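You operate a simulated robot arm through the tools that you are given. There is no shell and no other tool.

Carry out the task below with a simulated robot arm. There is one attempt and no reset: what you move stays moved.

TASK
The lamp shows amber: set the heat to 3 and seal the flat carton's strap.
Fine: The strap lies ready over it. Set the pull by its label: SOFT takes 40, FIRM 120, HARD 160. Press start only once the lamp is green. One tight, sound strap; leave the clip in the slot and switch off last. Keep hands and goods off strap, slot and clip while it draws. Crush, scorch, knock over or drop nothing.

It is judged by the outcome, as a careful person would: the job done as asked, and still so three seconds after it is handed in. It fails if anything else is knocked over, pushed out of place, dropped, spilled or broken. A push-on lid holds only when it is set on centred and level and pressed home; a screw cap is set on level and turned clockwise until tight.

THE ROBOT
A 7-joint arm with a two-finger gripper, fixed in place. Base frame: the origin is on the floor under the middle of its stand, x ahead of it, y to its left, z up. Units: m, rad, N and s.
It reaches about 0.832 m from its shoulder. Its first joint turns from -2.496 to 2.496 rad. Payload 1.47 kg.
The TCP is the grasp point between the finger pads, 0.016 m short of the fingertips. In the tool frame z runs along the fingers and y along their closing line. The gripper opens to 0.087 m; its body begins 0.055 m behind the TCP.
Orientation is that of the tool frame in the base frame, as a unit quaternion [x, y, z, w]. With the fingers straight down and closing along the base's y, the tool's x points along the base's -x, its y along +y and its z along -z.

THE INTERFACE
- The arm moves only by the tool send_rows. Its argument "commands" is a list of rows, each a list of 7 numbers: the shift along the tool's x, y, z in units of 50 mm (1.0 is 50 mm), then the turn, a rotation vector about the tool's x, y, z in units of 5 degrees (1.0 is 5 degrees), then the finger opening in m, from 0 to 0.087. In form: [[tx, ty, tz, ax, ay, az, hand], ...]. A call has 1 to 20 rows; each row shifts and turns the commanded pose from where the row before left it, along the tool's axes as they then stand. A call with a number of a shift or a turn outside -1 to 1 is refused whole. A row lasts 0.2 s, in which the tool goes at most 0.05 m and 0.15 rad; a call with a longer step from one row to the next is refused whole, and so is a gripper value outside its range. A pose out of reach is approached as far as the arm can. The call stops where the force on the tool passes 40 N (or 10 N more than at its start, if that is more) or the arm is blocked; 0.2 s more then pass. Each finger travels about 0.045 m/s and halts on what it meets, pressing with about 28 N; the grip force reading is that of the motor and also rises with nothing between the fingers. The clock runs only during rows and for 0.2 s after the last one: add rows that do not move to give the fingers time. The reply holds the time, the measured pose of the TCP, the force on the tool along the base axes, the opening and the grip force, in the units named above and with some noise, with the torque about the TCP (base axes, N m) and any sound that the robot's microphone picked up.
- Cameras (640 x 400 px; columns grow to the right, rows downward): "scene" is fixed at [0.2166, 0.499, 1.0802]; the picture's right is [-0.99, -0.14, 0.00], its down [-0.05, 0.33, -0.94] and it looks along [0.14, -0.93, -0.33] (base axes); focal length 338 px, centre (320, 200). "wrist" rides on the gripper at [0.073, 0.012, -0.09] in the tool frame; the picture's right is [-0.16, 0.99, 0.00], its down [-0.72, -0.11, -0.68] and it looks along [-0.67, -0.11, 0.73] (tool axes); focal length 247 px, centre (320, 200). There is no depth. A picture from a camera that has moved, and an enlarged one, comes with that camera's place and axes in the base frame and with its lens. The place of the scene camera against the robot may be out by one fixed shift of up to 0.012 m in any direction.
- grab_frame(camera): a new picture of that camera. The clock stands still meanwhile.
- lift_body(by): slides the trunk up (or, below 0, down) by that many m; the arm rides with it, the base frame stays. It gives what a move gives, with no picture.
- zoom(camera, box): a new picture of the part [left, top, right, bottom] of that camera's present view, enlarged. The clock stands still meanwhile.
- close_job(): hands the job in; it is judged then, once.

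Nothing tells you positions but the pictures and the camera data. Unless the task says otherwise, let go and move clear before handing in.

The tools are called after "Request:" by a JSON object that holds its "fn" and its "kwargs". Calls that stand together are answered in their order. send_rows: Moves the arm, as the interface text tells. Its arguments: {"type":"object","properties":{"commands":{"type":"array"}},"required":["commands"]} The other tools are called the same way: lift_body (by) moves the trunk up or down; grab_frame (camera) takes a picture; zoom (camera, box) takes an enlarged picture of a part of a camera's view; close_job () hands the job in.

At the start:

```text
t: 0.0
eef_pos: [0.2601, -0.2575, 0.9833]
tool_rot: [0.001, 1.0, 0.0, 0.001]
wrist_force: [0.5, 0.4, -0.6]
ft_torque: [0.01, 0.0, -0.01]
width: 0.0872
gripper_force: 0.0
trunk travel left (down, up): [-0.7, 0.54]
```

scene: 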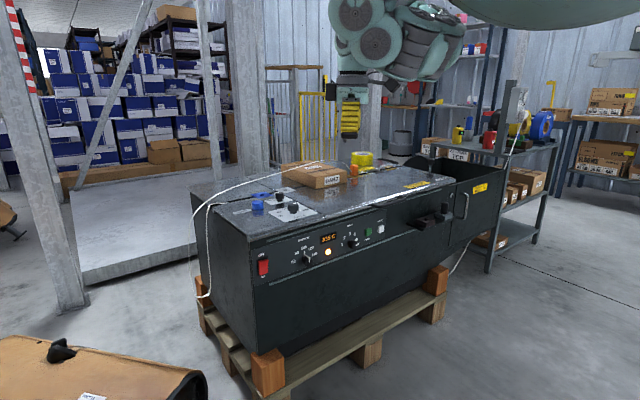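
wrist: 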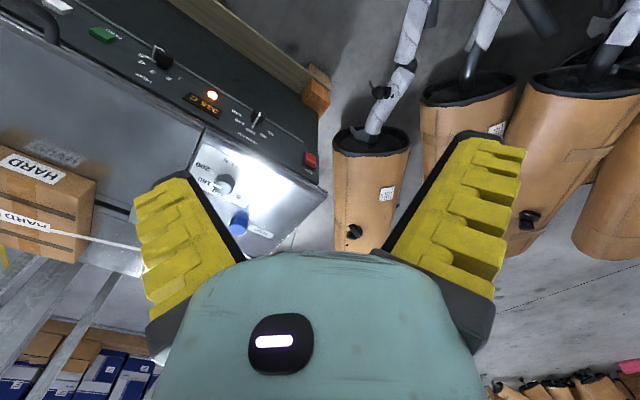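

I see a strapping machine with a control panel on its front face (switch, dials, lamp, buttons) and a carton on top with a strap over it. First I'll look closer at the pieces.

Request:
{"fn": "zoom", "kwargs": {"camera": "scene", "box": [240, 210, 400, 310]}}

Request:
{"fn": "zoom", "kwargs": {"camera": "scene", "box": [240, 140, 400, 240]}}

Request:
{"fn": "zoom", "kwargs": {"camera": "scene", "box": [350, 140, 510, 240]}}

Request:
{"fn": "zoom", "kwargs": {"camera": "wrist", "box": [80, 20, 336, 180]}}

Request:
{"fn": "zoom", "kwargs": {"camera": "wrist", "box": [0, 100, 256, 260]}}

```text
4.00 times, centred on (320, 260) of scene
camera zoom: at [0.2166, 0.499, 1.0802], right [-0.99, -0.14, 0.0], down [-0.05, 0.33, -0.94], along [0.14, -0.93, -0.33], focal length 1351 px, centre (320, -40)
```

zoom: 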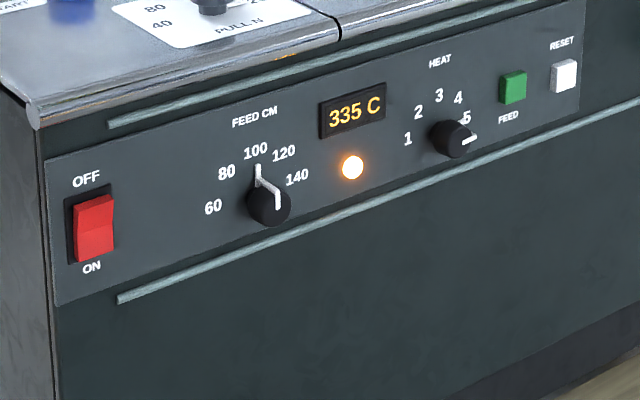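

```text
4.00 times, centred on (320, 190) of scene
camera zoom: at [0.2166, 0.499, 1.0802], right [-0.99, -0.14, 0.0], down [-0.05, 0.33, -0.94], along [0.14, -0.93, -0.33], focal length 1351 px, centre (320, 240)
```

zoom: 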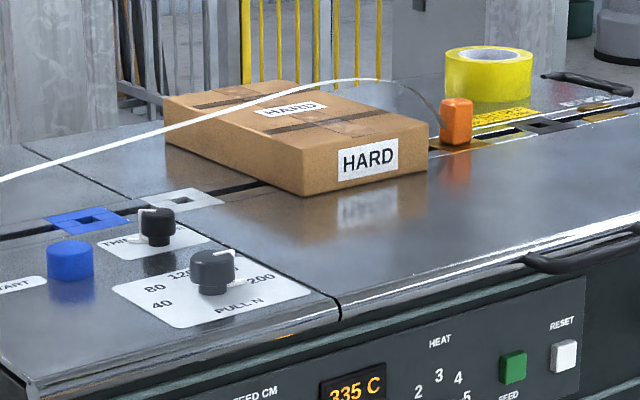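

```text
4.00 times, centred on (430, 190) of scene
camera zoom: at [0.2166, 0.499, 1.0802], right [-0.99, -0.14, 0.0], down [-0.05, 0.33, -0.94], along [0.14, -0.93, -0.33], focal length 1351 px, centre (-120, 240)
```

zoom: 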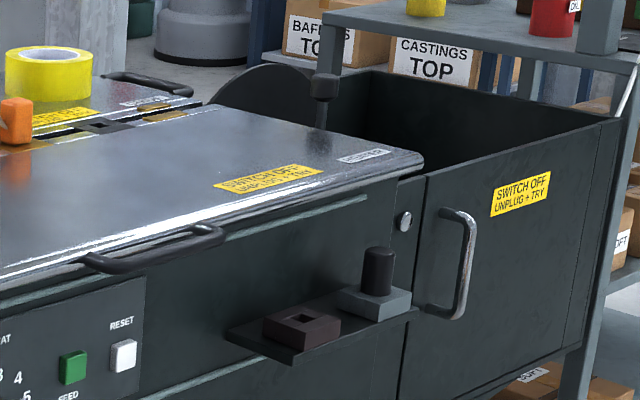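

```text
2.50 times, centred on (208, 100) of wrist
camera zoom: at [0.1875, -0.2456, 1.0722], right [0.16, 0.99, 0.0], down [0.72, -0.12, 0.68], along [0.67, -0.11, -0.73], focal length 617 px, centre (600, 450)
```

zoom: 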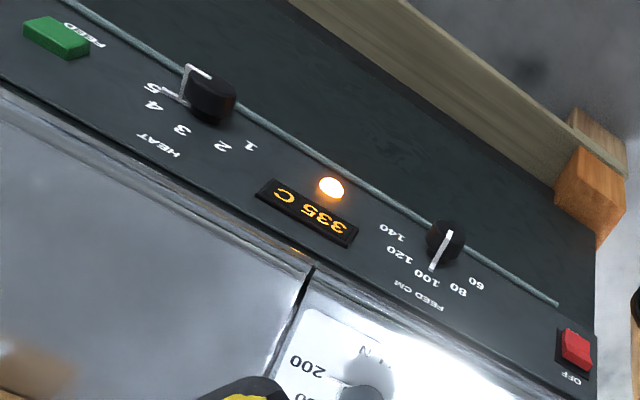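

```text
2.50 times, centred on (128, 180) of wrist
camera zoom: at [0.1875, -0.2456, 1.0722], right [0.16, 0.99, 0.0], down [0.72, -0.12, 0.68], along [0.67, -0.11, -0.73], focal length 617 px, centre (800, 250)
```

zoom: 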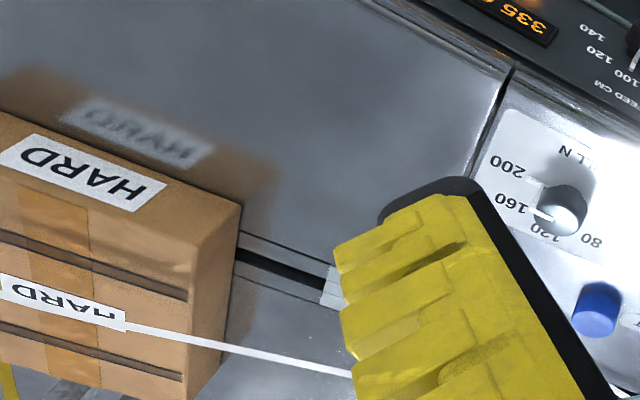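

The machine stands diagonally to the robot's right with its panel facing me. The lamp is near (0.34,-0.50,0.55) and the tabletop is about 0.67 high; the carton reads HARD. I'll swing the wrist camera, staying high, to look at the tabletop and controls.

Request:
{"fn": "send_rows", "kwargs": {"commands": [[0.55, -0.7, 0, 0, 0, 0, 0.0], [0.55, -0.7, 0, 0, 0, 0, 0.0], [0.55, -0.7, 0, 0, 0, 0, 0.0], [0.55, -0.5, 0, 0, 0, 0, 0.0], [0, 0, 0, 0, 0, 1, 0.0], [0, 0, 0, 0, 0, 1, 0.0], [0, 0, 0, 0, 0, 1, 0.0], [0, 0, 0, 0, 0, 1, 0.0], [0, 0, 0, 0, 0, 1, 0.0], [0, 0, 0, 0, 0, 1, 0.0], [0, 0, 0, 0, 0, 1, 0.0], [0, 0, 0, 0, 0, 1, 0.0], [0, 0, 0, 0, 0, 1, 0.0], [0, 0, 0, 0, 0, 1, 0.0]]}}

Request:
{"fn": "grab_frame", "kwargs": {"camera": "wrist"}}

Request:
{"fn": "grab_frame", "kwargs": {"camera": "scene"}}

```text
t: 3.0
eef_pos: [0.1497, -0.3865, 0.9833]
tool_rot: [0.423, 0.906, 0.0, 0.0]
wrist_force: [0.1, 0.0, -0.7]
ft_torque: [0.0, -0.01, 0.02]
width: 0.0001
gripper_force: 27.8
trunk travel left (down, up): [-0.7, 0.54]
```

```text
taken
camera wrist: at [0.112, -0.3236, 1.0719], right [0.86, 0.51, 0.0], down [0.37, -0.63, 0.68], along [0.35, -0.59, -0.73], focal length 247 px, centre (320, 200)
```

wrist: 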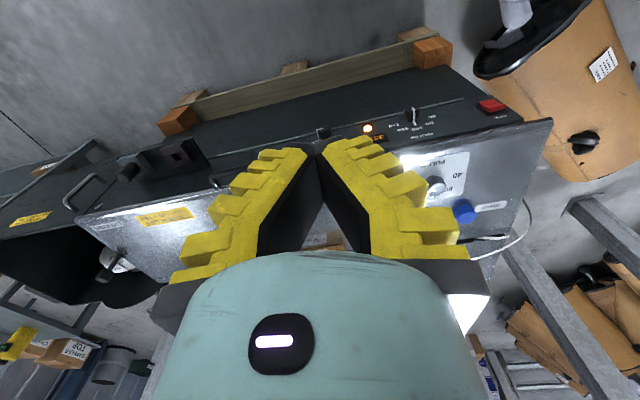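

```text
taken
```

scene: 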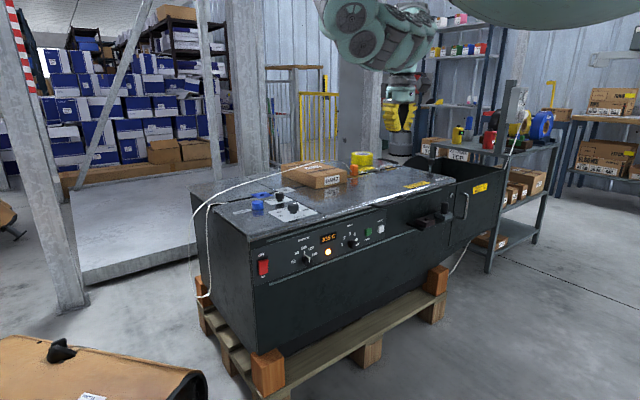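

The picture is upside down in this pose, and the gripper hides the far side. I'll zoom into the controls that are visible now.

Request:
{"fn": "zoom", "kwargs": {"camera": "wrist", "box": [360, 80, 552, 200]}}

Request:
{"fn": "zoom", "kwargs": {"camera": "wrist", "box": [390, 140, 550, 240]}}

Request:
{"fn": "zoom", "kwargs": {"camera": "scene", "box": [240, 175, 320, 225]}}

Request:
{"fn": "zoom", "kwargs": {"camera": "scene", "box": [320, 140, 416, 200]}}

```text
3.33 times, centred on (456, 140) of wrist
camera zoom: at [0.112, -0.3236, 1.0719], right [0.86, 0.51, 0.0], down [0.37, -0.63, 0.68], along [0.35, -0.59, -0.73], focal length 823 px, centre (-133, 400)
```

zoom: 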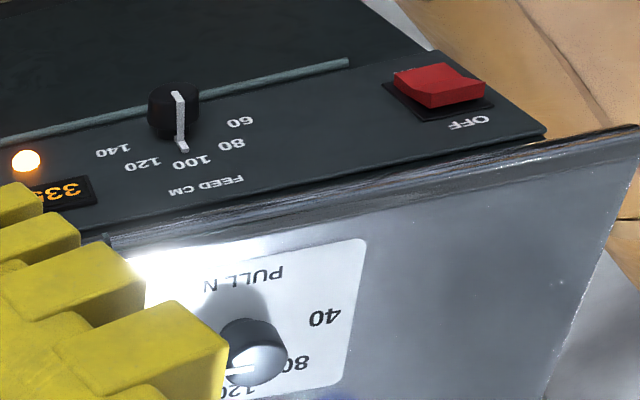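

```text
4.00 times, centred on (470, 190) of wrist
camera zoom: at [0.112, -0.3236, 1.0719], right [0.86, 0.51, 0.0], down [0.37, -0.63, 0.68], along [0.35, -0.59, -0.73], focal length 988 px, centre (-280, 240)
```

zoom: 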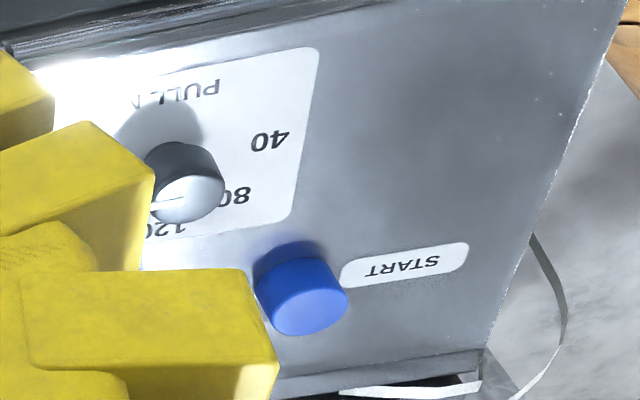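

```text
8.00 times, centred on (280, 200) of scene
camera zoom: at [0.2166, 0.499, 1.0802], right [-0.99, -0.14, 0.0], down [-0.05, 0.33, -0.94], along [0.14, -0.93, -0.33], focal length 2703 px, centre (640, 200)
```

zoom: 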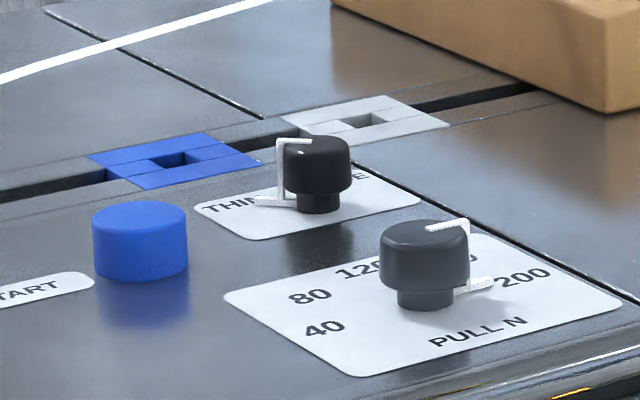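

```text
6.67 times, centred on (368, 170) of scene
camera zoom: at [0.2166, 0.499, 1.0802], right [-0.99, -0.14, 0.0], down [-0.05, 0.33, -0.94], along [0.14, -0.93, -0.33], focal length 2252 px, centre (0, 400)
```

zoom: 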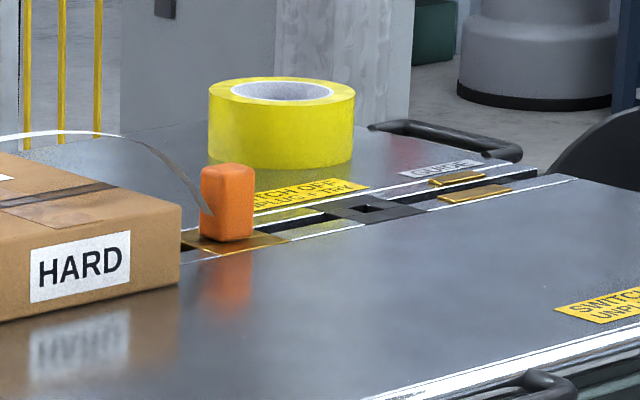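

The table groove has coloured slots: blue, silver, brass and black. The orange clip stands on the brass one with the strap attached. I'll move the camera right above the PULL and START controls to read them.

Request:
{"fn": "send_rows", "kwargs": {"commands": [[-0.719, 0.4675, 0, 0, 0, 0, 0.0], [-0.719, 0.4675, 0, 0, 0, 0, 0.0], [-0.719, 0.4675, 0, 0, 0, 0, 0.0], [-0.719, 0.4675, 0, 0, 0, 0, 0.0], [-0.719, 0.4675, 0, 0, 0, 0, 0.0], [-0.719, 0.4675, 0, 0, 0, 0, 0.0], [-0.719, 0.4675, 0, 0, 0, 0, 0.0], [-0.719, 0.4675, 0, 0, 0, 0, 0.0]]}}

Request:
{"fn": "grab_frame", "kwargs": {"camera": "wrist"}}

Request:
{"fn": "zoom", "kwargs": {"camera": "wrist", "box": [224, 60, 416, 180]}}

```text
t: 4.8
eef_pos: [0.4416, -0.4584, 0.9883]
tool_rot: [0.424, 0.906, -0.002, -0.001]
wrist_force: [-0.7, 0.8, 0.0]
ft_torque: [-0.01, -0.09, -0.01]
width: 0.0001
gripper_force: 27.9
out of reach, approached as far as the arm can: row 7, 8
trunk travel left (down, up): [-0.7, 0.54]
```

```text
taken
camera wrist: at [0.4041, -0.3937, 1.0763], right [0.86, 0.51, 0.0], down [0.38, -0.63, 0.68], along [0.35, -0.59, -0.73], focal length 247 px, centre (320, 200)
```

wrist: 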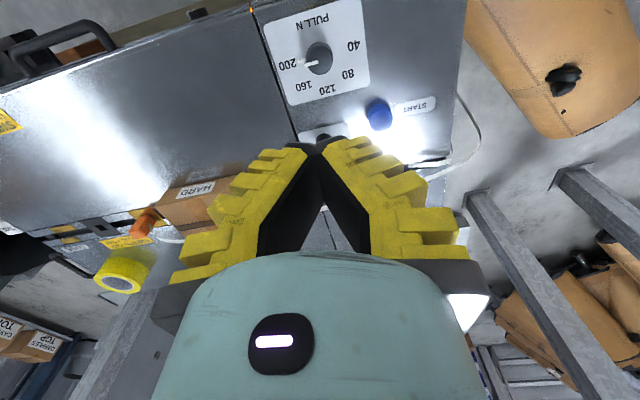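

```text
3.33 times, centred on (320, 120) of wrist
camera zoom: at [0.4041, -0.3937, 1.0763], right [0.86, 0.51, 0.0], down [0.38, -0.63, 0.68], along [0.35, -0.59, -0.73], focal length 823 px, centre (320, 467)
```

zoom: 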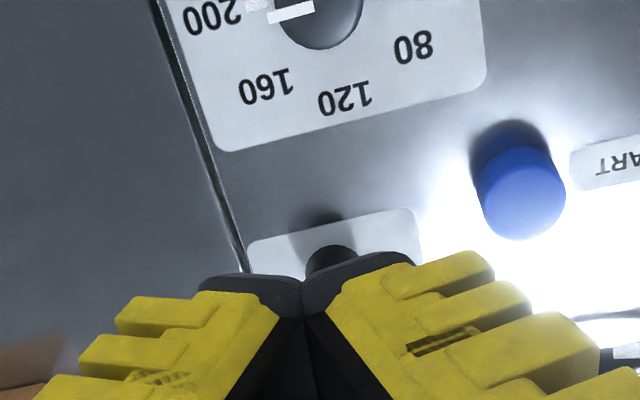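

PULL appears to point at 200, so it must go to 160. I'll zoom for detail on both dials and the clip.

Request:
{"fn": "zoom", "kwargs": {"camera": "wrist", "box": [256, 0, 384, 80]}}

Request:
{"fn": "zoom", "kwargs": {"camera": "wrist", "box": [64, 170, 224, 270]}}

Request:
{"fn": "zoom", "kwargs": {"camera": "wrist", "box": [290, 90, 450, 190]}}

```text
5.00 times, centred on (320, 40) of wrist
camera zoom: at [0.4041, -0.3937, 1.0763], right [0.86, 0.51, 0.0], down [0.38, -0.63, 0.68], along [0.35, -0.59, -0.73], focal length 1235 px, centre (320, 1000)
```

zoom: 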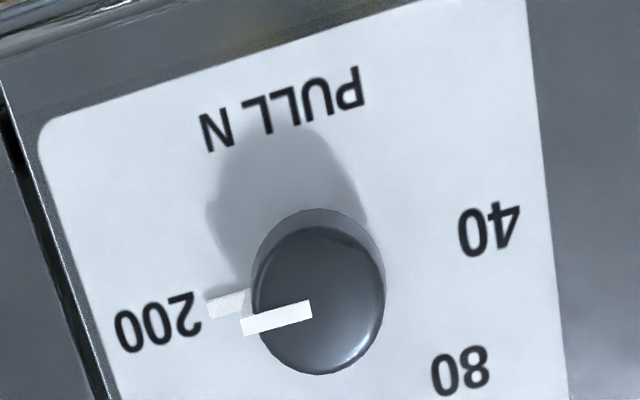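

```text
4.00 times, centred on (144, 220) of wrist
camera zoom: at [0.4041, -0.3937, 1.0763], right [0.86, 0.51, 0.0], down [0.38, -0.63, 0.68], along [0.35, -0.59, -0.73], focal length 988 px, centre (1024, 120)
```

zoom: 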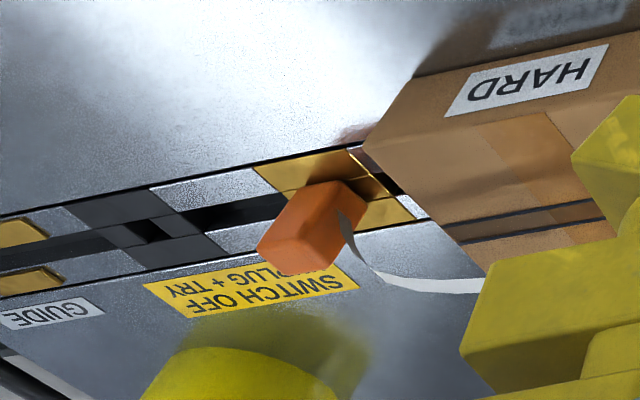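

```text
4.00 times, centred on (370, 140) of wrist
camera zoom: at [0.4041, -0.3937, 1.0763], right [0.86, 0.51, 0.0], down [0.38, -0.63, 0.68], along [0.35, -0.59, -0.73], focal length 988 px, centre (120, 440)
```

zoom: 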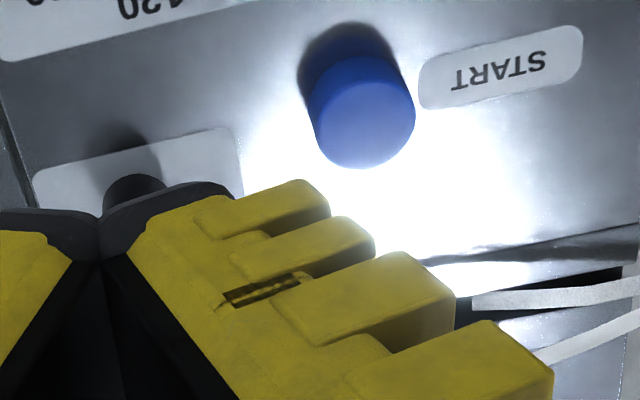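

PULL points at 200 and the orange clip already stands in the brass slot. The arm runs out of reach at this trunk height, so I'll retreat, then lower the trunk in steps while keeping the tool high.

Request:
{"fn": "send_rows", "kwargs": {"commands": [[0.833, 0, 0, 0, 0, 0, 0.0], [0.833, 0, 0, 0, 0, 0, 0.0], [0.833, 0, 0, 0, 0, 0, 0.0], [0.833, 0, 0, 0, 0, 0, 0.0], [0.833, 0, 0, 0, 0, 0, 0.0], [0.833, 0, 0, 0, 0, 0, 0.0], [0.833, 0, 0, 0, 0, 0, 0.0]]}}

Request:
{"fn": "lift_body", "kwargs": {"by": -0.15}}

Request:
{"fn": "send_rows", "kwargs": {"commands": [[0, 0, -0.8, 0, 0, 0, 0.0], [0, 0, -0.8, 0, 0, 0, 0.0], [0, 0, -0.8, 0, 0, 0, 0.0], [0, 0, -0.8, 0, 0, 0, 0.0]]}}

Request:
{"fn": "grab_frame", "kwargs": {"camera": "scene"}}

```text
t: 6.4
eef_pos: [0.404, -0.4085, 0.9871]
tool_rot: [0.423, 0.906, 0.001, 0.0]
wrist_force: [0.1, -0.4, -0.4]
ft_torque: [-0.04, 0.0, 0.01]
width: 0.0003
gripper_force: 28.1
out of reach, approached as far as the arm can: row 2, 3, 4, 5, 6, 7
trunk travel left (down, up): [-0.7, 0.54]
```

```text
t: 8.2
eef_pos: [0.4054, -0.4094, 0.8364]
tool_rot: [0.424, 0.906, -0.001, 0.001]
wrist_force: [0.3, 1.3, -0.4]
ft_torque: [-0.01, -0.02, 0.0]
width: 0.0
gripper_force: 28.2
trunk travel left (down, up): [-0.55, 0.69]
```

```text
t: 9.2
eef_pos: [0.4054, -0.4126, 0.9981]
tool_rot: [0.422, 0.907, -0.001, -0.001]
wrist_force: [-0.5, -0.5, 0.8]
ft_torque: [0.03, 0.0, 0.02]
width: 0.0001
gripper_force: 28.2
out of reach, approached as far as the arm can: row 2
trunk travel left (down, up): [-0.55, 0.69]
```

```text
taken
```

scene: 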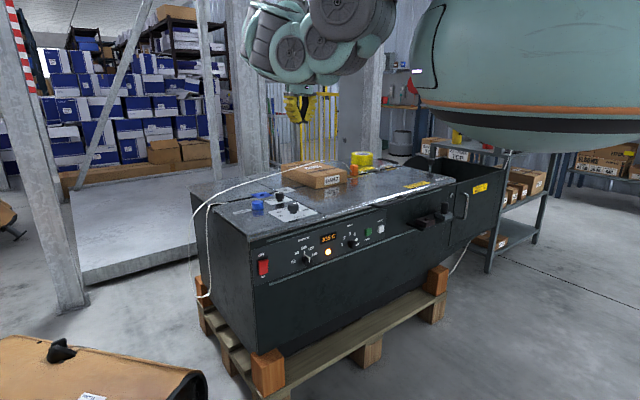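

The trunk is down 0.15 m and the TCP is back near z 1.0, but the retreat stalled, likely on a joint limit. I'll retry backing off gently.

Request:
{"fn": "send_rows", "kwargs": {"commands": [[0.6, 0, 0, 0, 0, 0, 0.0], [0.6, 0, 0, 0, 0, 0, 0.0], [0.6, 0, 0, 0, 0, 0, 0.0], [0.6, 0, 0, 0, 0, 0, 0.0]]}}

```text
t: 10.2
eef_pos: [0.3942, -0.3966, 1.0106]
tool_rot: [0.422, 0.907, 0.0, 0.0]
wrist_force: [0.3, -0.1, 0.3]
ft_torque: [-0.01, -0.02, -0.03]
width: 0.0002
gripper_force: 28.2
out of reach, approached as far as the arm can: row 1, 2, 3, 4
trunk travel left (down, up): [-0.55, 0.69]
```

Still stalled. I'll try turning the tool back about its axis, since a wrist joint may be at its limit, then retreat.

Request:
{"fn": "send_rows", "kwargs": {"commands": [[0, 0, 0, 0, 0, -1, 0.0], [0, 0, 0, 0, 0, -1, 0.0], [0, 0, 0, 0, 0, -1, 0.0], [0, 0, 0, 0, 0, -1, 0.0], [0.5, 0, 0, 0, 0, -1, 0.0], [0.5, 0, 0, 0, 0, -1, 0.0], [0.5, 0, 0, 0, 0, 0, 0.0], [0.5, 0, 0, 0, 0, 0, 0.0]]}}

```text
t: 11.9
eef_pos: [0.3275, -0.4121, 1.0209]
tool_rot: [0.173, 0.985, 0.002, 0.0]
wrist_force: [0.1, 0.6, 0.7]
ft_torque: [0.01, 0.02, -0.03]
width: 0.0
gripper_force: 27.9
out of reach, approached as far as the arm can: row 5, 6, 7, 8
trunk travel left (down, up): [-0.55, 0.69]
```

I'm still limited, perhaps because the hand is now too high relative to the lowered shoulder. I'll go down a bit (still well above the table) and retreat.

Request:
{"fn": "send_rows", "kwargs": {"commands": [[0, 0, 0.6, 0, 0, 0, 0.0], [0, 0, 0.6, 0, 0, 0, 0.0], [0, 0, 0.6, 0, 0, 0, 0.0], [0, 0, 0.6, 0, 0, 0, 0.0], [0.5, 0.3, 0, 0, 0, 0, 0.0], [0.5, 0.3, 0, 0, 0, 0, 0.0], [0.5, 0.3, 0, 0, 0, 0, 0.0], [0.5, 0.3, 0, 0, 0, 0, 0.0]]}}

```text
t: 13.8
eef_pos: [0.3281, -0.4294, 0.9285]
tool_rot: [0.173, 0.985, 0.001, -0.001]
wrist_force: [-0.3, -0.4, 0.6]
ft_torque: [-0.01, 0.02, 0.01]
width: 0.0002
gripper_force: 28.1
out of reach, approached as far as the arm can: row 1, 4, 5, 6, 7, 8
trunk travel left (down, up): [-0.55, 0.69]
```

I'll retrace toward where the arm was comfortable earlier, near (0.15,-0.39).

Request:
{"fn": "send_rows", "kwargs": {"commands": [[0.6, -0.2, 0, 0, 0, 0, 0.0], [0.6, -0.2, 0, 0, 0, 0, 0.0], [0.6, -0.2, 0, 0, 0, 0, 0.0], [0.6, -0.2, 0, 0, 0, 0, 0.0], [0.6, -0.2, 0, 0, 0, 0, 0.0]]}}

Request:
{"fn": "grab_frame", "kwargs": {"camera": "scene"}}

```text
t: 14.9
eef_pos: [0.2161, -0.4522, 0.9239]
tool_rot: [0.174, 0.985, -0.001, 0.0]
wrist_force: [-0.1, 0.9, 0.4]
ft_torque: [0.0, 0.0, 0.0]
width: 0.0
gripper_force: 28.3
out of reach, approached as far as the arm can: row 1, 2
trunk travel left (down, up): [-0.55, 0.69]
```

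```text
taken
```

scene: 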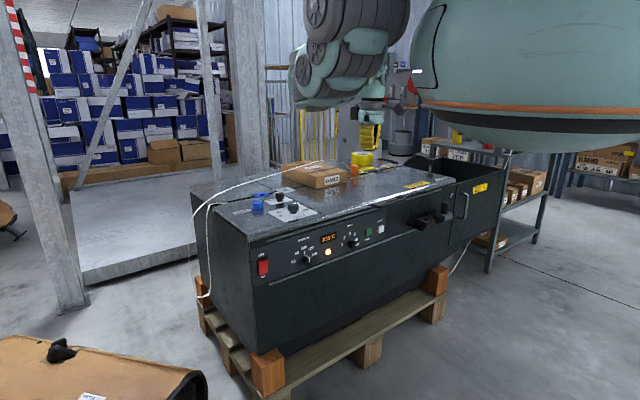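

The elbow hangs out on the camera side, and the hand is now about 12 cm in front of the panel. I'll lower the trunk further here and see how freely the arm moves.

Request:
{"fn": "lift_body", "kwargs": {"by": -0.12}}

Request:
{"fn": "send_rows", "kwargs": {"commands": [[0.6, 0.3, -0.3, 0, 0, 0, 0.0], [0.6, 0.3, -0.3, 0, 0, 0, 0.0], [0.0, 0.6, 0, 0, 0, 0, 0.0]]}}

Request:
{"fn": "grab_frame", "kwargs": {"camera": "scene"}}

```text
t: 16.4
eef_pos: [0.2187, -0.4528, 0.8035]
tool_rot: [0.174, 0.985, -0.001, 0.0]
wrist_force: [-0.9, -0.3, -0.6]
ft_torque: [-0.02, -0.01, 0.01]
width: 0.0001
gripper_force: 28.4
trunk travel left (down, up): [-0.43, 0.81]
```

```text
t: 17.2
eef_pos: [0.2028, -0.4375, 0.813]
tool_rot: [0.175, 0.985, 0.001, 0.0]
wrist_force: [-0.2, 0.1, -0.2]
ft_torque: [-0.04, -0.01, 0.0]
width: 0.0
gripper_force: 27.8
out of reach, approached as far as the arm can: row 1, 2, 3
trunk travel left (down, up): [-0.43, 0.81]
```

```text
taken
```

scene: 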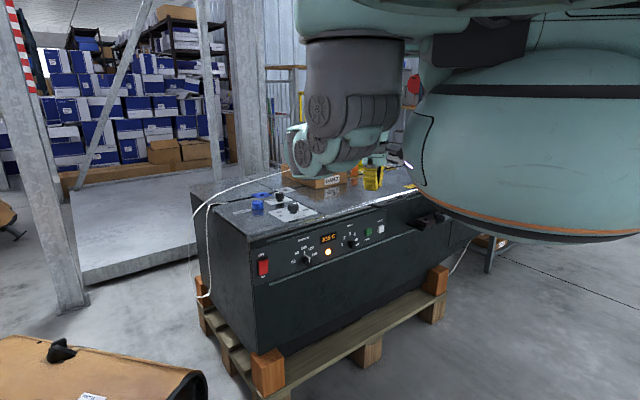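

The arm's elbow folds out to the front of the robot, and the hand hangs in front of the panel. I'll move it slightly forward above table height and begin tilting the tool toward horizontal, aimed at the panel.

Request:
{"fn": "send_rows", "kwargs": {"commands": [[-0.61, -0.11, -0.2, 0, 0, 0, 0.0], [-0.61, -0.11, -0.2, 0, 0, 0, 0.0], [-0.61, -0.11, -0.2, 0, 0, 0, 0.0], [-0.61, -0.11, -0.2, 0, 0, 0, 0.0], [0, 0, 0, 0.402, -0.913, 0, 0.0], [0, 0, 0, 0.402, -0.913, 0, 0.0], [0, 0, 0, 0.402, -0.913, 0, 0.0], [0, 0, 0, 0.402, -0.913, 0, 0.0], [0, 0, 0, 0.402, -0.913, 0, 0.0], [0, 0, 0, 0.402, -0.913, 0, 0.0]]}}

Request:
{"fn": "grab_frame", "kwargs": {"camera": "scene"}}

Request:
{"fn": "grab_frame", "kwargs": {"camera": "wrist"}}

```text
t: 19.4
eef_pos: [0.31, -0.5194, 0.8544]
tool_rot: [0.168, 0.951, -0.144, 0.216]
wrist_force: [1.0, 0.1, -0.1]
ft_torque: [0.02, -0.01, 0.01]
width: 0.0
gripper_force: 28.7
out of reach, approached as far as the arm can: row 9, 10
trunk travel left (down, up): [-0.43, 0.81]
```

```text
taken
```

scene: 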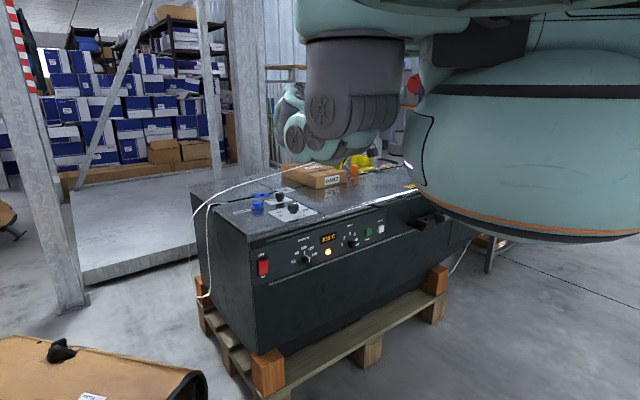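

```text
taken
camera wrist: at [0.2197, -0.4592, 0.8955], right [0.51, 0.85, -0.13], down [0.33, -0.06, 0.94], along [0.8, -0.52, -0.31], focal length 247 px, centre (320, 200)
```

wrist: 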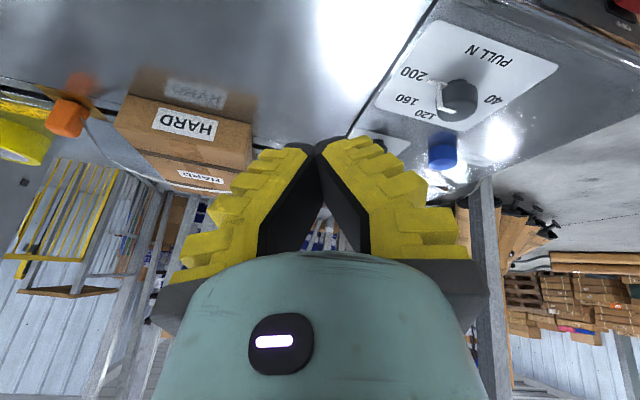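

Tilted 30° and then stalled again. I'll try rolling the tool about its own axis, which swings the camera toward the panel's right, and see whether that frees the arm.

Request:
{"fn": "send_rows", "kwargs": {"commands": [[0, 0, 0, 0, 0, -1, 0.0], [0, 0, 0, 0, 0, -1, 0.0], [0, 0, 0, 0, 0, -1, 0.0], [0, 0, 0, 0, 0, -1, 0.0], [0, 0, 0, 0, 0, -1, 0.0], [0, 0, 0, 0, 0, -1, 0.0], [0, 0, 0, 0, 0, -1, 0.0], [0, 0, 0, 0, 0, -1, 0.0], [0, 0, 0, 0, 0, -1, 0.0], [0, 0, 0, 0, 0, -1, 0.0], [0, 0, 0, 0, 0, -1, 0.0], [0, 0, 0, 0, 0, -1, 0.0]]}}

Request:
{"fn": "grab_frame", "kwargs": {"camera": "wrist"}}

```text
t: 22.1
eef_pos: [0.3098, -0.5193, 0.8551]
tool_rot: [-0.331, 0.908, -0.231, 0.114]
wrist_force: [0.8, 0.5, 0.4]
ft_torque: [0.0, 0.03, -0.01]
width: 0.0
gripper_force: 28.9
trunk travel left (down, up): [-0.43, 0.81]
```

```text
taken
camera wrist: at [0.216, -0.5284, 0.9218], right [-0.42, 0.77, -0.48], down [0.36, 0.63, 0.69], along [0.83, 0.11, -0.55], focal length 247 px, centre (320, 200)
```

wrist: 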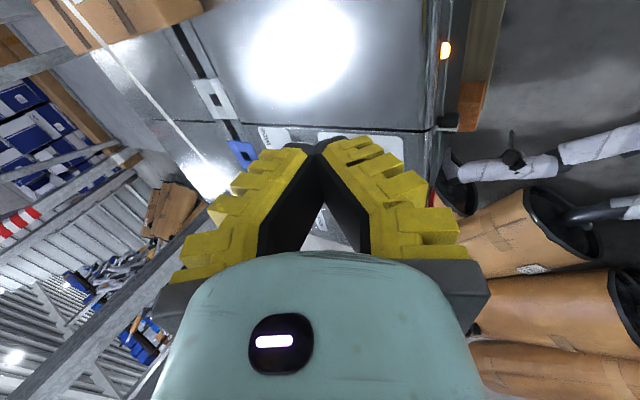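

Rolling worked freely. I'll continue tilting toward horizontal in this roll.

Request:
{"fn": "send_rows", "kwargs": {"commands": [[0, 0, 0, 0.992, -0.107, 0, 0.0], [0, 0, 0, 0.992, -0.107, 0, 0.0], [0, 0, 0, 0.992, -0.107, 0, 0.0], [0, 0, 0, 0.992, -0.107, 0, 0.0], [0, 0, 0, 0.992, -0.107, 0, 0.0], [0, 0, 0, 0.992, -0.107, 0, 0.0]]}}

```text
t: 23.4
eef_pos: [0.3077, -0.5689, 0.8571]
tool_rot: [-0.296, 0.815, -0.447, 0.22]
wrist_force: [-0.5, 0.0, -0.8]
ft_torque: [0.02, 0.01, -0.01]
width: 0.0
gripper_force: 28.3
out of reach, approached as far as the arm can: row 1, 2, 3, 4, 5, 6
trunk travel left (down, up): [-0.43, 0.81]
```

The orientation was reached, but the hand drifted outward (y -0.57), so it's still in free space above the table. I'll shift it toward -x to find a more relaxed arm posture.

Request:
{"fn": "send_rows", "kwargs": {"commands": [[0.546, 0.214, -0.467, 0, 0, 0, 0.0], [0.546, 0.214, -0.467, 0, 0, 0, 0.0], [0.546, 0.214, -0.467, 0, 0, 0, 0.0], [0.546, 0.214, -0.467, 0, 0, 0, 0.0]]}}

Request:
{"fn": "grab_frame", "kwargs": {"camera": "scene"}}

Request:
{"fn": "grab_frame", "kwargs": {"camera": "wrist"}}

```text
t: 24.4
eef_pos: [0.1571, -0.568, 0.8569]
tool_rot: [-0.298, 0.813, -0.448, 0.22]
wrist_force: [0.5, 0.0, 0.4]
ft_torque: [-0.01, -0.01, -0.03]
width: 0.0
gripper_force: 28.1
trunk travel left (down, up): [-0.43, 0.81]
```

```text
taken
```

scene: 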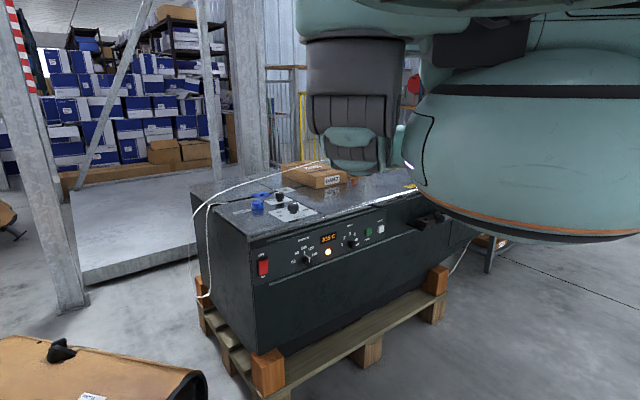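

```text
taken
camera wrist: at [0.0451, -0.5596, 0.8848], right [-0.17, 0.52, -0.84], down [0.13, 0.85, 0.51], along [0.98, -0.03, -0.21], focal length 247 px, centre (320, 200)
```

wrist: 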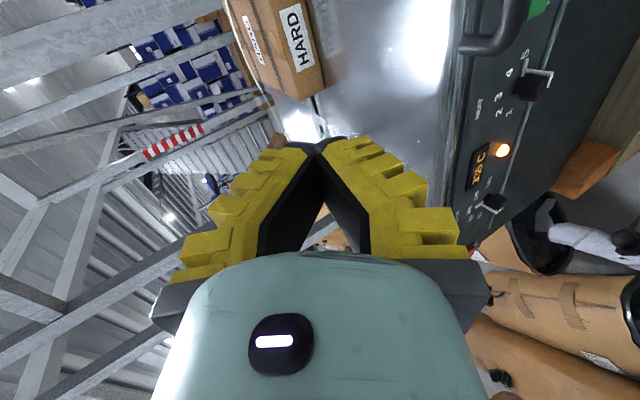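

That move was clean. I'll zoom the HEAT dial from here and then test backing away from the machine.

Request:
{"fn": "zoom", "kwargs": {"camera": "wrist", "box": [440, 30, 600, 130]}}

Request:
{"fn": "send_rows", "kwargs": {"commands": [[-0.453, 0.283, -0.4, 0, 0, 0, 0.0], [-0.453, 0.283, -0.4, 0, 0, 0, 0.0], [-0.453, 0.283, -0.4, 0, 0, 0, 0.0]]}}

```text
4.00 times, centred on (520, 80) of wrist
camera zoom: at [0.0451, -0.5596, 0.8848], right [-0.17, 0.52, -0.84], down [0.13, 0.85, 0.51], along [0.98, -0.03, -0.21], focal length 988 px, centre (-480, 680)
```

zoom: 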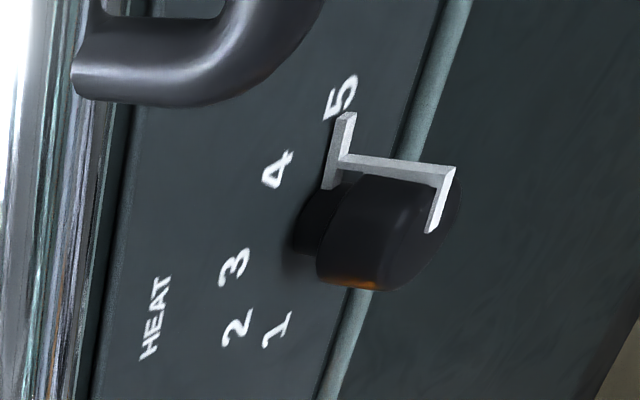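

```text
t: 25.2
eef_pos: [0.157, -0.4663, 0.8559]
tool_rot: [-0.296, 0.814, -0.447, 0.221]
wrist_force: [0.0, 0.0, 0.1]
ft_torque: [-0.02, -0.01, -0.05]
width: 0.0002
gripper_force: 28.0
trunk travel left (down, up): [-0.43, 0.81]
```

From here the arm moves freely. I'll finish the tilt to horizontal, facing the panel.

Request:
{"fn": "send_rows", "kwargs": {"commands": [[0, 0, 0, 0.992, -0.109, 0, 0.0], [0, 0, 0, 0.992, -0.109, 0, 0.0], [0, 0, 0, 0.992, -0.109, 0, 0.0], [0, 0, 0, 0.992, -0.109, 0, 0.0], [0, 0, 0, 0.992, -0.109, 0, 0.0], [0, 0, 0, 0.992, -0.109, 0, 0.0]]}}

Request:
{"fn": "grab_frame", "kwargs": {"camera": "scene"}}

```text
t: 26.6
eef_pos: [0.1581, -0.4686, 0.8567]
tool_rot: [-0.241, 0.664, -0.635, 0.312]
wrist_force: [-0.2, -1.0, -0.5]
ft_torque: [-0.04, 0.02, -0.02]
width: 0.0
gripper_force: 28.0
trunk travel left (down, up): [-0.43, 0.81]
```

```text
taken
```

scene: 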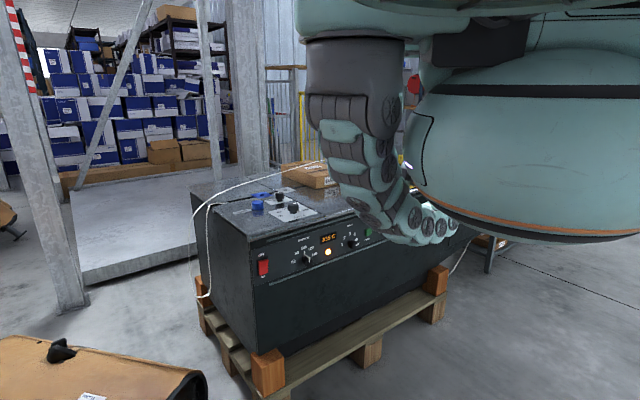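

The tool is now horizontal and pointing at the panel, and the arm is relaxed. I'll lower the trunk so the hand comes to panel height; it stays about 13 cm off the panel.

Request:
{"fn": "lift_body", "kwargs": {"by": -0.2}}

Request:
{"fn": "grab_frame", "kwargs": {"camera": "wrist"}}

Request:
{"fn": "grab_frame", "kwargs": {"camera": "scene"}}

```text
t: 28.8
eef_pos: [0.1586, -0.4687, 0.6577]
tool_rot: [-0.242, 0.665, -0.635, 0.312]
wrist_force: [-0.5, 0.9, 0.7]
ft_torque: [0.03, -0.02, 0.04]
width: 0.0
gripper_force: 27.8
trunk travel left (down, up): [-0.23, 1.01]
```

```text
taken
camera wrist: at [0.0435, -0.4583, 0.6375], right [0.18, 0.19, -0.96], down [0.0, 0.98, 0.19], along [0.98, -0.03, 0.18], focal length 247 px, centre (320, 200)
```

wrist: 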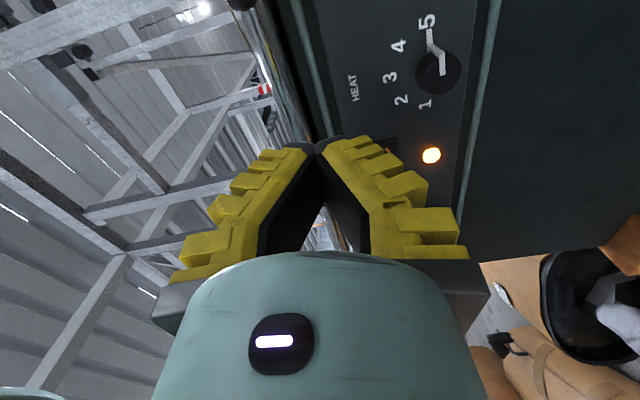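

```text
taken
```

scene: 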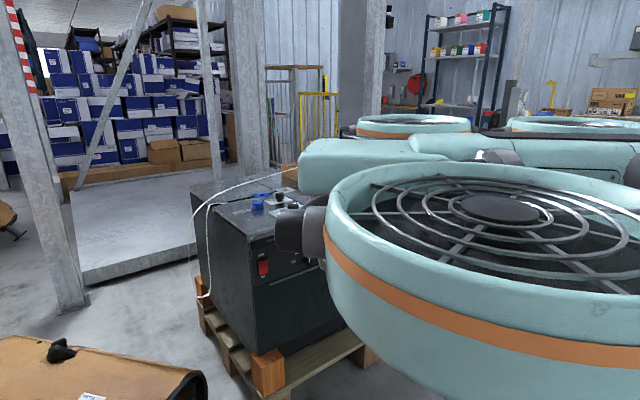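

The HEAT dial and lamp are now in view of the wrist camera, and the pointer is on 5. I'll zoom for precise geometry.

Request:
{"fn": "zoom", "kwargs": {"camera": "wrist", "box": [336, 0, 496, 100]}}

Request:
{"fn": "zoom", "kwargs": {"camera": "wrist", "box": [330, 80, 490, 180]}}

```text
4.00 times, centred on (416, 50) of wrist
camera zoom: at [0.0435, -0.4583, 0.6375], right [0.18, 0.19, -0.96], down [0.0, 0.98, 0.19], along [0.98, -0.03, 0.18], focal length 988 px, centre (-64, 800)
```

zoom: 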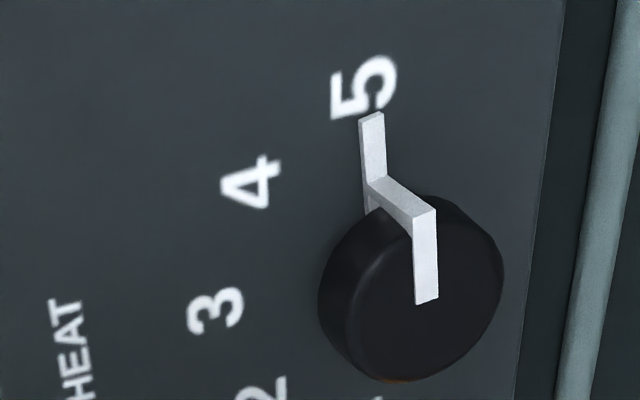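

```text
4.00 times, centred on (410, 130) of wrist
camera zoom: at [0.0435, -0.4583, 0.6375], right [0.18, 0.19, -0.96], down [0.0, 0.98, 0.19], along [0.98, -0.03, 0.18], focal length 988 px, centre (-40, 480)
```

zoom: 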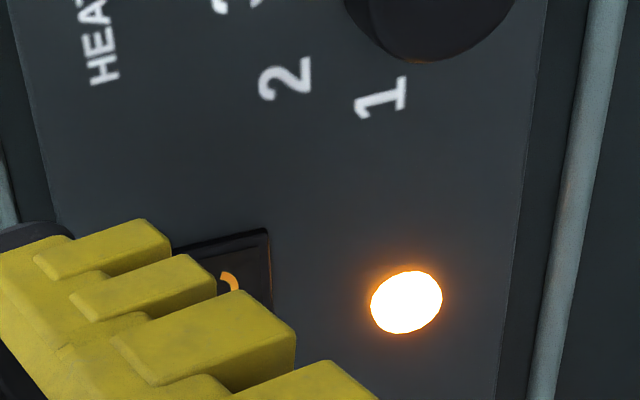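

The panel runs at exactly 45° in plan. The HEAT dial centre is near (0.270,-0.560,0.566), 5 points right and 3 points straight up, so it needs a 90° counter-clockwise turn. I'll test that roll in free air first.

Request:
{"fn": "send_rows", "kwargs": {"commands": [[0, 0, 0, 0, 0, -1, 0.05], [0, 0, 0, 0, 0, -1, 0.05], [0, 0, 0, 0, 0, -1, 0.05], [0, 0, 0, 0, 0, -1, 0.05], [0, 0, 0, 0, 0, -1, 0.05], [0, 0, 0, 0, 0, -1, 0.05], [0, 0, 0, 0, 0, -1, 0.05], [0, 0, 0, 0, 0, -1, 0.05], [0, 0, 0, 0, 0, -1, 0.05], [0, 0, 0, 0, 0, -1, 0.05], [0, 0, 0, 0, 0, -1, 0.05], [0, 0, 0, 0, 0, -1, 0.05], [0, 0, 0, 0, 0, -1, 0.05], [0, 0, 0, 0, 0, -1, 0.05], [0, 0, 0, 0, 0, -1, 0.05], [0, 0, 0, 0, 0, -1, 0.05], [0, 0, 0, 0, 0, -1, 0.05], [0, 0, 0, 0, 0, -1, 0.05], [0, 0, 0, 0, 0, -1, 0.05], [0, 0, 0, 0, 0, -1, 0.05]]}}

Request:
{"fn": "grab_frame", "kwargs": {"camera": "wrist"}}

```text
t: 32.3
eef_pos: [0.2271, -0.391, 0.8482]
tool_rot: [0.599, -0.388, 0.688, 0.129]
wrist_force: [1.0, 7.4, -15.7]
ft_torque: [-1.21, -1.39, -0.76]
width: 0.0552
gripper_force: 3.6
out of reach, approached as far as the arm can: row 4, 5, 6, 7, 8, 9, 10, 11, 12, 13, 14, 16, 17
trunk travel left (down, up): [-0.23, 1.01]
stopped in row 17: the force on the tool passed its limit at 104 N (the readings are from after the stop); the commanded pose is now the measured one
```

```text
taken
camera wrist: at [0.1365, -0.3583, 0.9103], right [-0.59, -0.61, -0.52], down [-0.24, 0.75, -0.61], along [0.77, -0.24, -0.59], focal length 247 px, centre (320, 200)
```

wrist: 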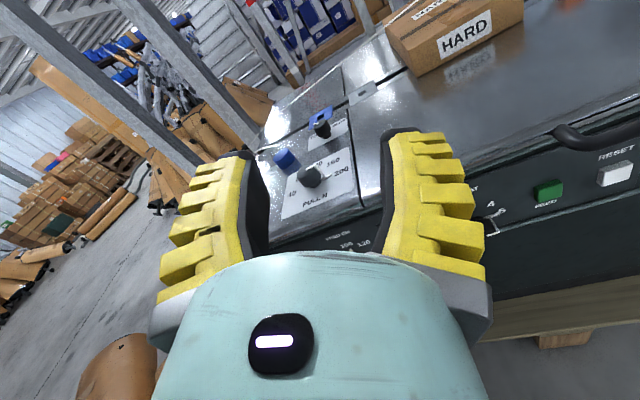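

The roll hit a joint limit, the arm wandered, and the tool touched something, possibly the robot itself. I'll check the state before doing anything else.

Request:
{"fn": "grab_frame", "kwargs": {"camera": "scene"}}

Request:
{"fn": "zoom", "kwargs": {"camera": "wrist", "box": [240, 0, 640, 250]}}

```text
taken
```

scene: 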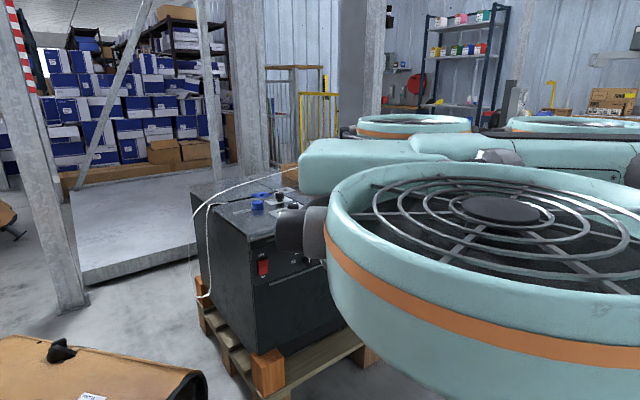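

```text
1.60 times, centred on (440, 125) of wrist
camera zoom: at [0.1365, -0.3583, 0.9103], right [-0.59, -0.61, -0.52], down [-0.24, 0.75, -0.61], along [0.77, -0.24, -0.59], focal length 395 px, centre (128, 320)
```

zoom: 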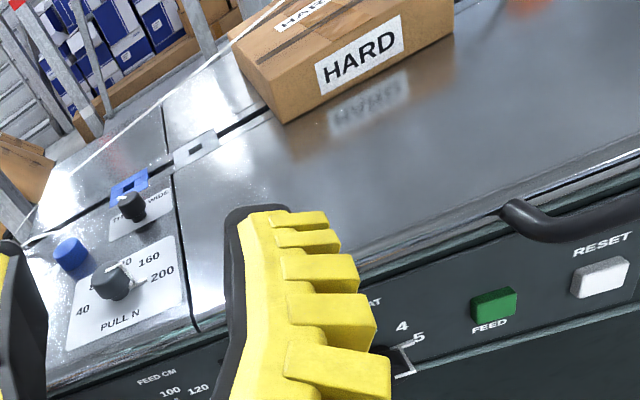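

Nothing in the scene looks disturbed. The contact was above and behind the hand, most likely the robot's own upper arm. The tool is now nearly upright with the camera on top, so I'll ease straight down away from that contact.

Request:
{"fn": "send_rows", "kwargs": {"commands": [[-0.46, 0.19, 0.01, 0, 0, 0, 0.05], [-0.46, 0.19, 0.01, 0, 0, 0, 0.05], [-0.46, 0.19, 0.01, 0, 0, 0, 0.05]]}}

```text
t: 33.1
eef_pos: [0.2274, -0.3862, 0.8406]
tool_rot: [0.597, -0.389, 0.69, 0.128]
wrist_force: [0.3, 0.6, -1.4]
ft_torque: [-0.02, 0.0, -0.01]
width: 0.0553
gripper_force: 3.9
out of reach, approached as far as the arm can: row 1, 2, 3
trunk travel left (down, up): [-0.23, 1.01]
```

That contact is released. Lowering the whole trunk carries this good horizontal posture straight down to panel height, about 15 cm clear of the panel, so I'll do that in two steps.

Request:
{"fn": "lift_body", "kwargs": {"by": -0.11}}

Request:
{"fn": "lift_body", "kwargs": {"by": -0.11}}

Request:
{"fn": "grab_frame", "kwargs": {"camera": "wrist"}}

Request:
{"fn": "grab_frame", "kwargs": {"camera": "scene"}}

```text
t: 34.5
eef_pos: [0.2286, -0.387, 0.7299]
tool_rot: [0.597, -0.389, 0.69, 0.127]
wrist_force: [-0.3, 0.2, -0.2]
ft_torque: [-0.02, 0.02, 0.02]
width: 0.0555
gripper_force: 3.7
trunk travel left (down, up): [-0.12, 1.12]
```

```text
t: 35.9
eef_pos: [0.2291, -0.3863, 0.6187]
tool_rot: [0.598, -0.388, 0.69, 0.128]
wrist_force: [0.3, -0.7, 0.5]
ft_torque: [0.01, -0.01, -0.02]
width: 0.0552
gripper_force: 3.5
trunk travel left (down, up): [-0.01, 1.23]
```

```text
taken
camera wrist: at [0.1382, -0.3531, 0.6831], right [-0.59, -0.61, -0.52], down [-0.23, 0.75, -0.61], along [0.77, -0.24, -0.59], focal length 247 px, centre (320, 200)
```

wrist: 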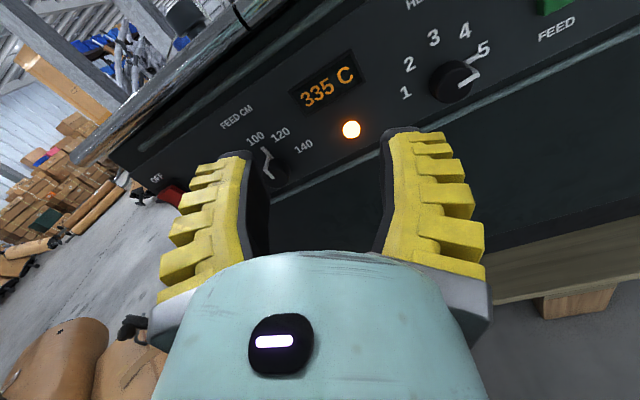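

```text
taken
```

scene: 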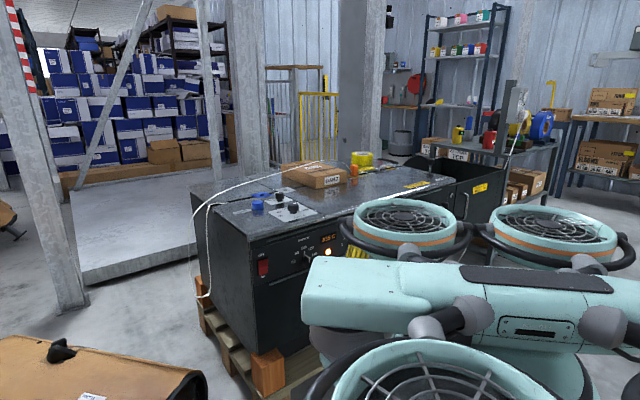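

The view is now excellent: the HEAT knob is ahead to the right, and carton, strap and clip are undisturbed. I'll shift sideways and down to line up with the knob, staying well off the panel.

Request:
{"fn": "send_rows", "kwargs": {"commands": [[-0.105, 0.712, 0, 0, 0, 0, 0.055], [-0.105, 0.712, 0, 0, 0, 0, 0.055], [-0.105, 0.712, 0, 0, 0, 0, 0.055]]}}

```text
t: 36.7
eef_pos: [0.2294, -0.3874, 0.6196]
tool_rot: [0.597, -0.389, 0.69, 0.128]
wrist_force: [-0.4, -0.1, 0.1]
ft_torque: [-0.01, 0.03, 0.04]
width: 0.06
gripper_force: 3.8
out of reach, approached as far as the arm can: row 1, 2, 3
trunk travel left (down, up): [-0.01, 1.23]
```

That direction is blocked by a joint limit. I'll probe small forward and up moves to find freedom.

Request:
{"fn": "send_rows", "kwargs": {"commands": [[0, 0, 0.5, 0, 0, 0, 0.055]]}}

Request:
{"fn": "send_rows", "kwargs": {"commands": [[0.5, 0, 0, 0, 0, 0, 0.055]]}}

Request:
{"fn": "send_rows", "kwargs": {"commands": [[0, -0.5, 0, 0, 0, 0, 0.055]]}}

Request:
{"fn": "send_rows", "kwargs": {"commands": [[0, 0, 0, 0, 0, 1, 0.055]]}}

```text
t: 37.1
eef_pos: [0.2498, -0.4031, 0.6195]
tool_rot: [0.597, -0.389, 0.69, 0.128]
wrist_force: [-0.1, 0.2, 0.3]
ft_torque: [-0.01, 0.02, -0.01]
width: 0.06
gripper_force: 3.9
trunk travel left (down, up): [-0.01, 1.23]
```

```text
t: 37.5
eef_pos: [0.2439, -0.4063, 0.6253]
tool_rot: [0.601, -0.395, 0.684, 0.124]
wrist_force: [-2.5, 1.0, -3.4]
ft_torque: [-0.13, -0.52, 0.04]
width: 0.0598
gripper_force: 4.0
trunk travel left (down, up): [-0.01, 1.23]
stopped in row 1: the force on the tool passed its limit at 91 N (the readings are from after the stop); the commanded pose is now the measured one
```

```text
t: 37.8
eef_pos: [0.2519, -0.3991, 0.625]
tool_rot: [0.598, -0.41, 0.679, 0.115]
wrist_force: [0.8, 2.6, -6.2]
ft_torque: [-0.38, -0.49, -0.25]
width: 0.0598
gripper_force: 3.5
trunk travel left (down, up): [-0.01, 1.23]
stopped in row 1: the force on the tool passed its limit at 50 N (the readings are from after the stop); the commanded pose is now the measured one
```

```text
t: 38.2
eef_pos: [0.2505, -0.3994, 0.627]
tool_rot: [0.579, -0.436, 0.684, 0.086]
wrist_force: [0.4, 0.7, -1.1]
ft_torque: [0.0, -0.03, 0.02]
width: 0.0601
gripper_force: 4.0
trunk travel left (down, up): [-0.01, 1.23]
```

Forward is free, while going up touches the robot's own body overhead. I'll move forward (the lamp area ahead has nothing protruding), then try down and sideways.

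Request:
{"fn": "send_rows", "kwargs": {"commands": [[0, 0, 0.5, 0, 0, 0, 0.055], [0, 0, 0.5, 0, 0, 0, 0.055]]}}

Request:
{"fn": "send_rows", "kwargs": {"commands": [[-0.4, 0, 0, 0, 0, 0, 0.055], [-0.4, 0, 0, 0, 0, 0, 0.055]]}}

```text
t: 38.8
eef_pos: [0.2863, -0.434, 0.6233]
tool_rot: [0.579, -0.434, 0.684, 0.086]
wrist_force: [-0.3, -0.8, 1.0]
ft_torque: [0.02, 0.03, -0.02]
width: 0.0598
gripper_force: 3.4
trunk travel left (down, up): [-0.01, 1.23]
```

```text
t: 39.4
eef_pos: [0.2993, -0.4175, 0.5868]
tool_rot: [0.579, -0.437, 0.683, 0.086]
wrist_force: [0.8, -0.6, 0.1]
ft_torque: [0.02, 0.05, -0.02]
width: 0.0601
gripper_force: 3.9
trunk travel left (down, up): [-0.01, 1.23]
```

It moves freely now. I'll shift right toward the HEAT knob one step at a time.

Request:
{"fn": "send_rows", "kwargs": {"commands": [[0.283, 0.76, 0, 0, 0, 0, 0.055]]}}

Request:
{"fn": "send_rows", "kwargs": {"commands": [[0.283, 0.76, 0, 0, 0, 0, 0.055]]}}

```text
t: 39.8
eef_pos: [0.267, -0.4503, 0.5847]
tool_rot: [0.578, -0.435, 0.685, 0.087]
wrist_force: [-0.3, -1.0, -0.1]
ft_torque: [-0.01, -0.02, 0.02]
width: 0.0598
gripper_force: 4.0
out of reach, approached as far as the arm can: row 1
trunk travel left (down, up): [-0.01, 1.23]
```

```text
t: 40.2
eef_pos: [0.2722, -0.4466, 0.5845]
tool_rot: [0.578, -0.436, 0.685, 0.086]
wrist_force: [0.0, -0.8, 0.0]
ft_torque: [-0.02, 0.02, 0.06]
width: 0.0599
gripper_force: 3.8
out of reach, approached as far as the arm can: row 1
trunk travel left (down, up): [-0.01, 1.23]
```

The arm is folded tight because the body is so low. I'll raise the trunk in stages while holding the hand at panel height, which opens the elbow up.

Request:
{"fn": "lift_body", "kwargs": {"by": 0.1}}

Request:
{"fn": "send_rows", "kwargs": {"commands": [[-0.693, 0.398, 0.042, 0, 0, 0, 0.055], [-0.693, 0.398, 0.042, 0, 0, 0, 0.055], [-0.5, 0.287, 0.03, 0, 0, 0, 0.055]]}}

Request:
{"fn": "lift_body", "kwargs": {"by": 0.1}}

Request:
{"fn": "send_rows", "kwargs": {"commands": [[-0.693, 0.398, 0.042, 0, 0, 0, 0.055], [-0.693, 0.398, 0.042, 0, 0, 0, 0.055], [-0.5, 0.287, 0.03, 0, 0, 0, 0.055]]}}

```text
t: 41.6
eef_pos: [0.2694, -0.4466, 0.6855]
tool_rot: [0.578, -0.437, 0.684, 0.086]
wrist_force: [-0.1, 0.0, 0.2]
ft_torque: [-0.01, 0.01, -0.02]
width: 0.0601
gripper_force: 3.6
trunk travel left (down, up): [-0.11, 1.13]
```

```text
t: 42.4
eef_pos: [0.2707, -0.4475, 0.6847]
tool_rot: [0.578, -0.436, 0.684, 0.086]
wrist_force: [-0.5, 0.4, 1.3]
ft_torque: [-0.01, -0.02, -0.01]
width: 0.0598
gripper_force: 3.1
out of reach, approached as far as the arm can: row 1, 2, 3
trunk travel left (down, up): [-0.11, 1.13]
```

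```text
t: 43.7
eef_pos: [0.2697, -0.4485, 0.7845]
tool_rot: [0.578, -0.436, 0.684, 0.087]
wrist_force: [0.3, 0.3, -0.2]
ft_torque: [0.02, 0.03, 0.0]
width: 0.0598
gripper_force: 3.9
trunk travel left (down, up): [-0.21, 1.03]
```

```text
t: 44.5
eef_pos: [0.2703, -0.4488, 0.7853]
tool_rot: [0.578, -0.436, 0.684, 0.087]
wrist_force: [-0.4, 0.2, 0.6]
ft_torque: [-0.01, -0.04, 0.01]
width: 0.0601
gripper_force: 3.7
out of reach, approached as far as the arm can: row 1, 2, 3
trunk travel left (down, up): [-0.21, 1.03]
```

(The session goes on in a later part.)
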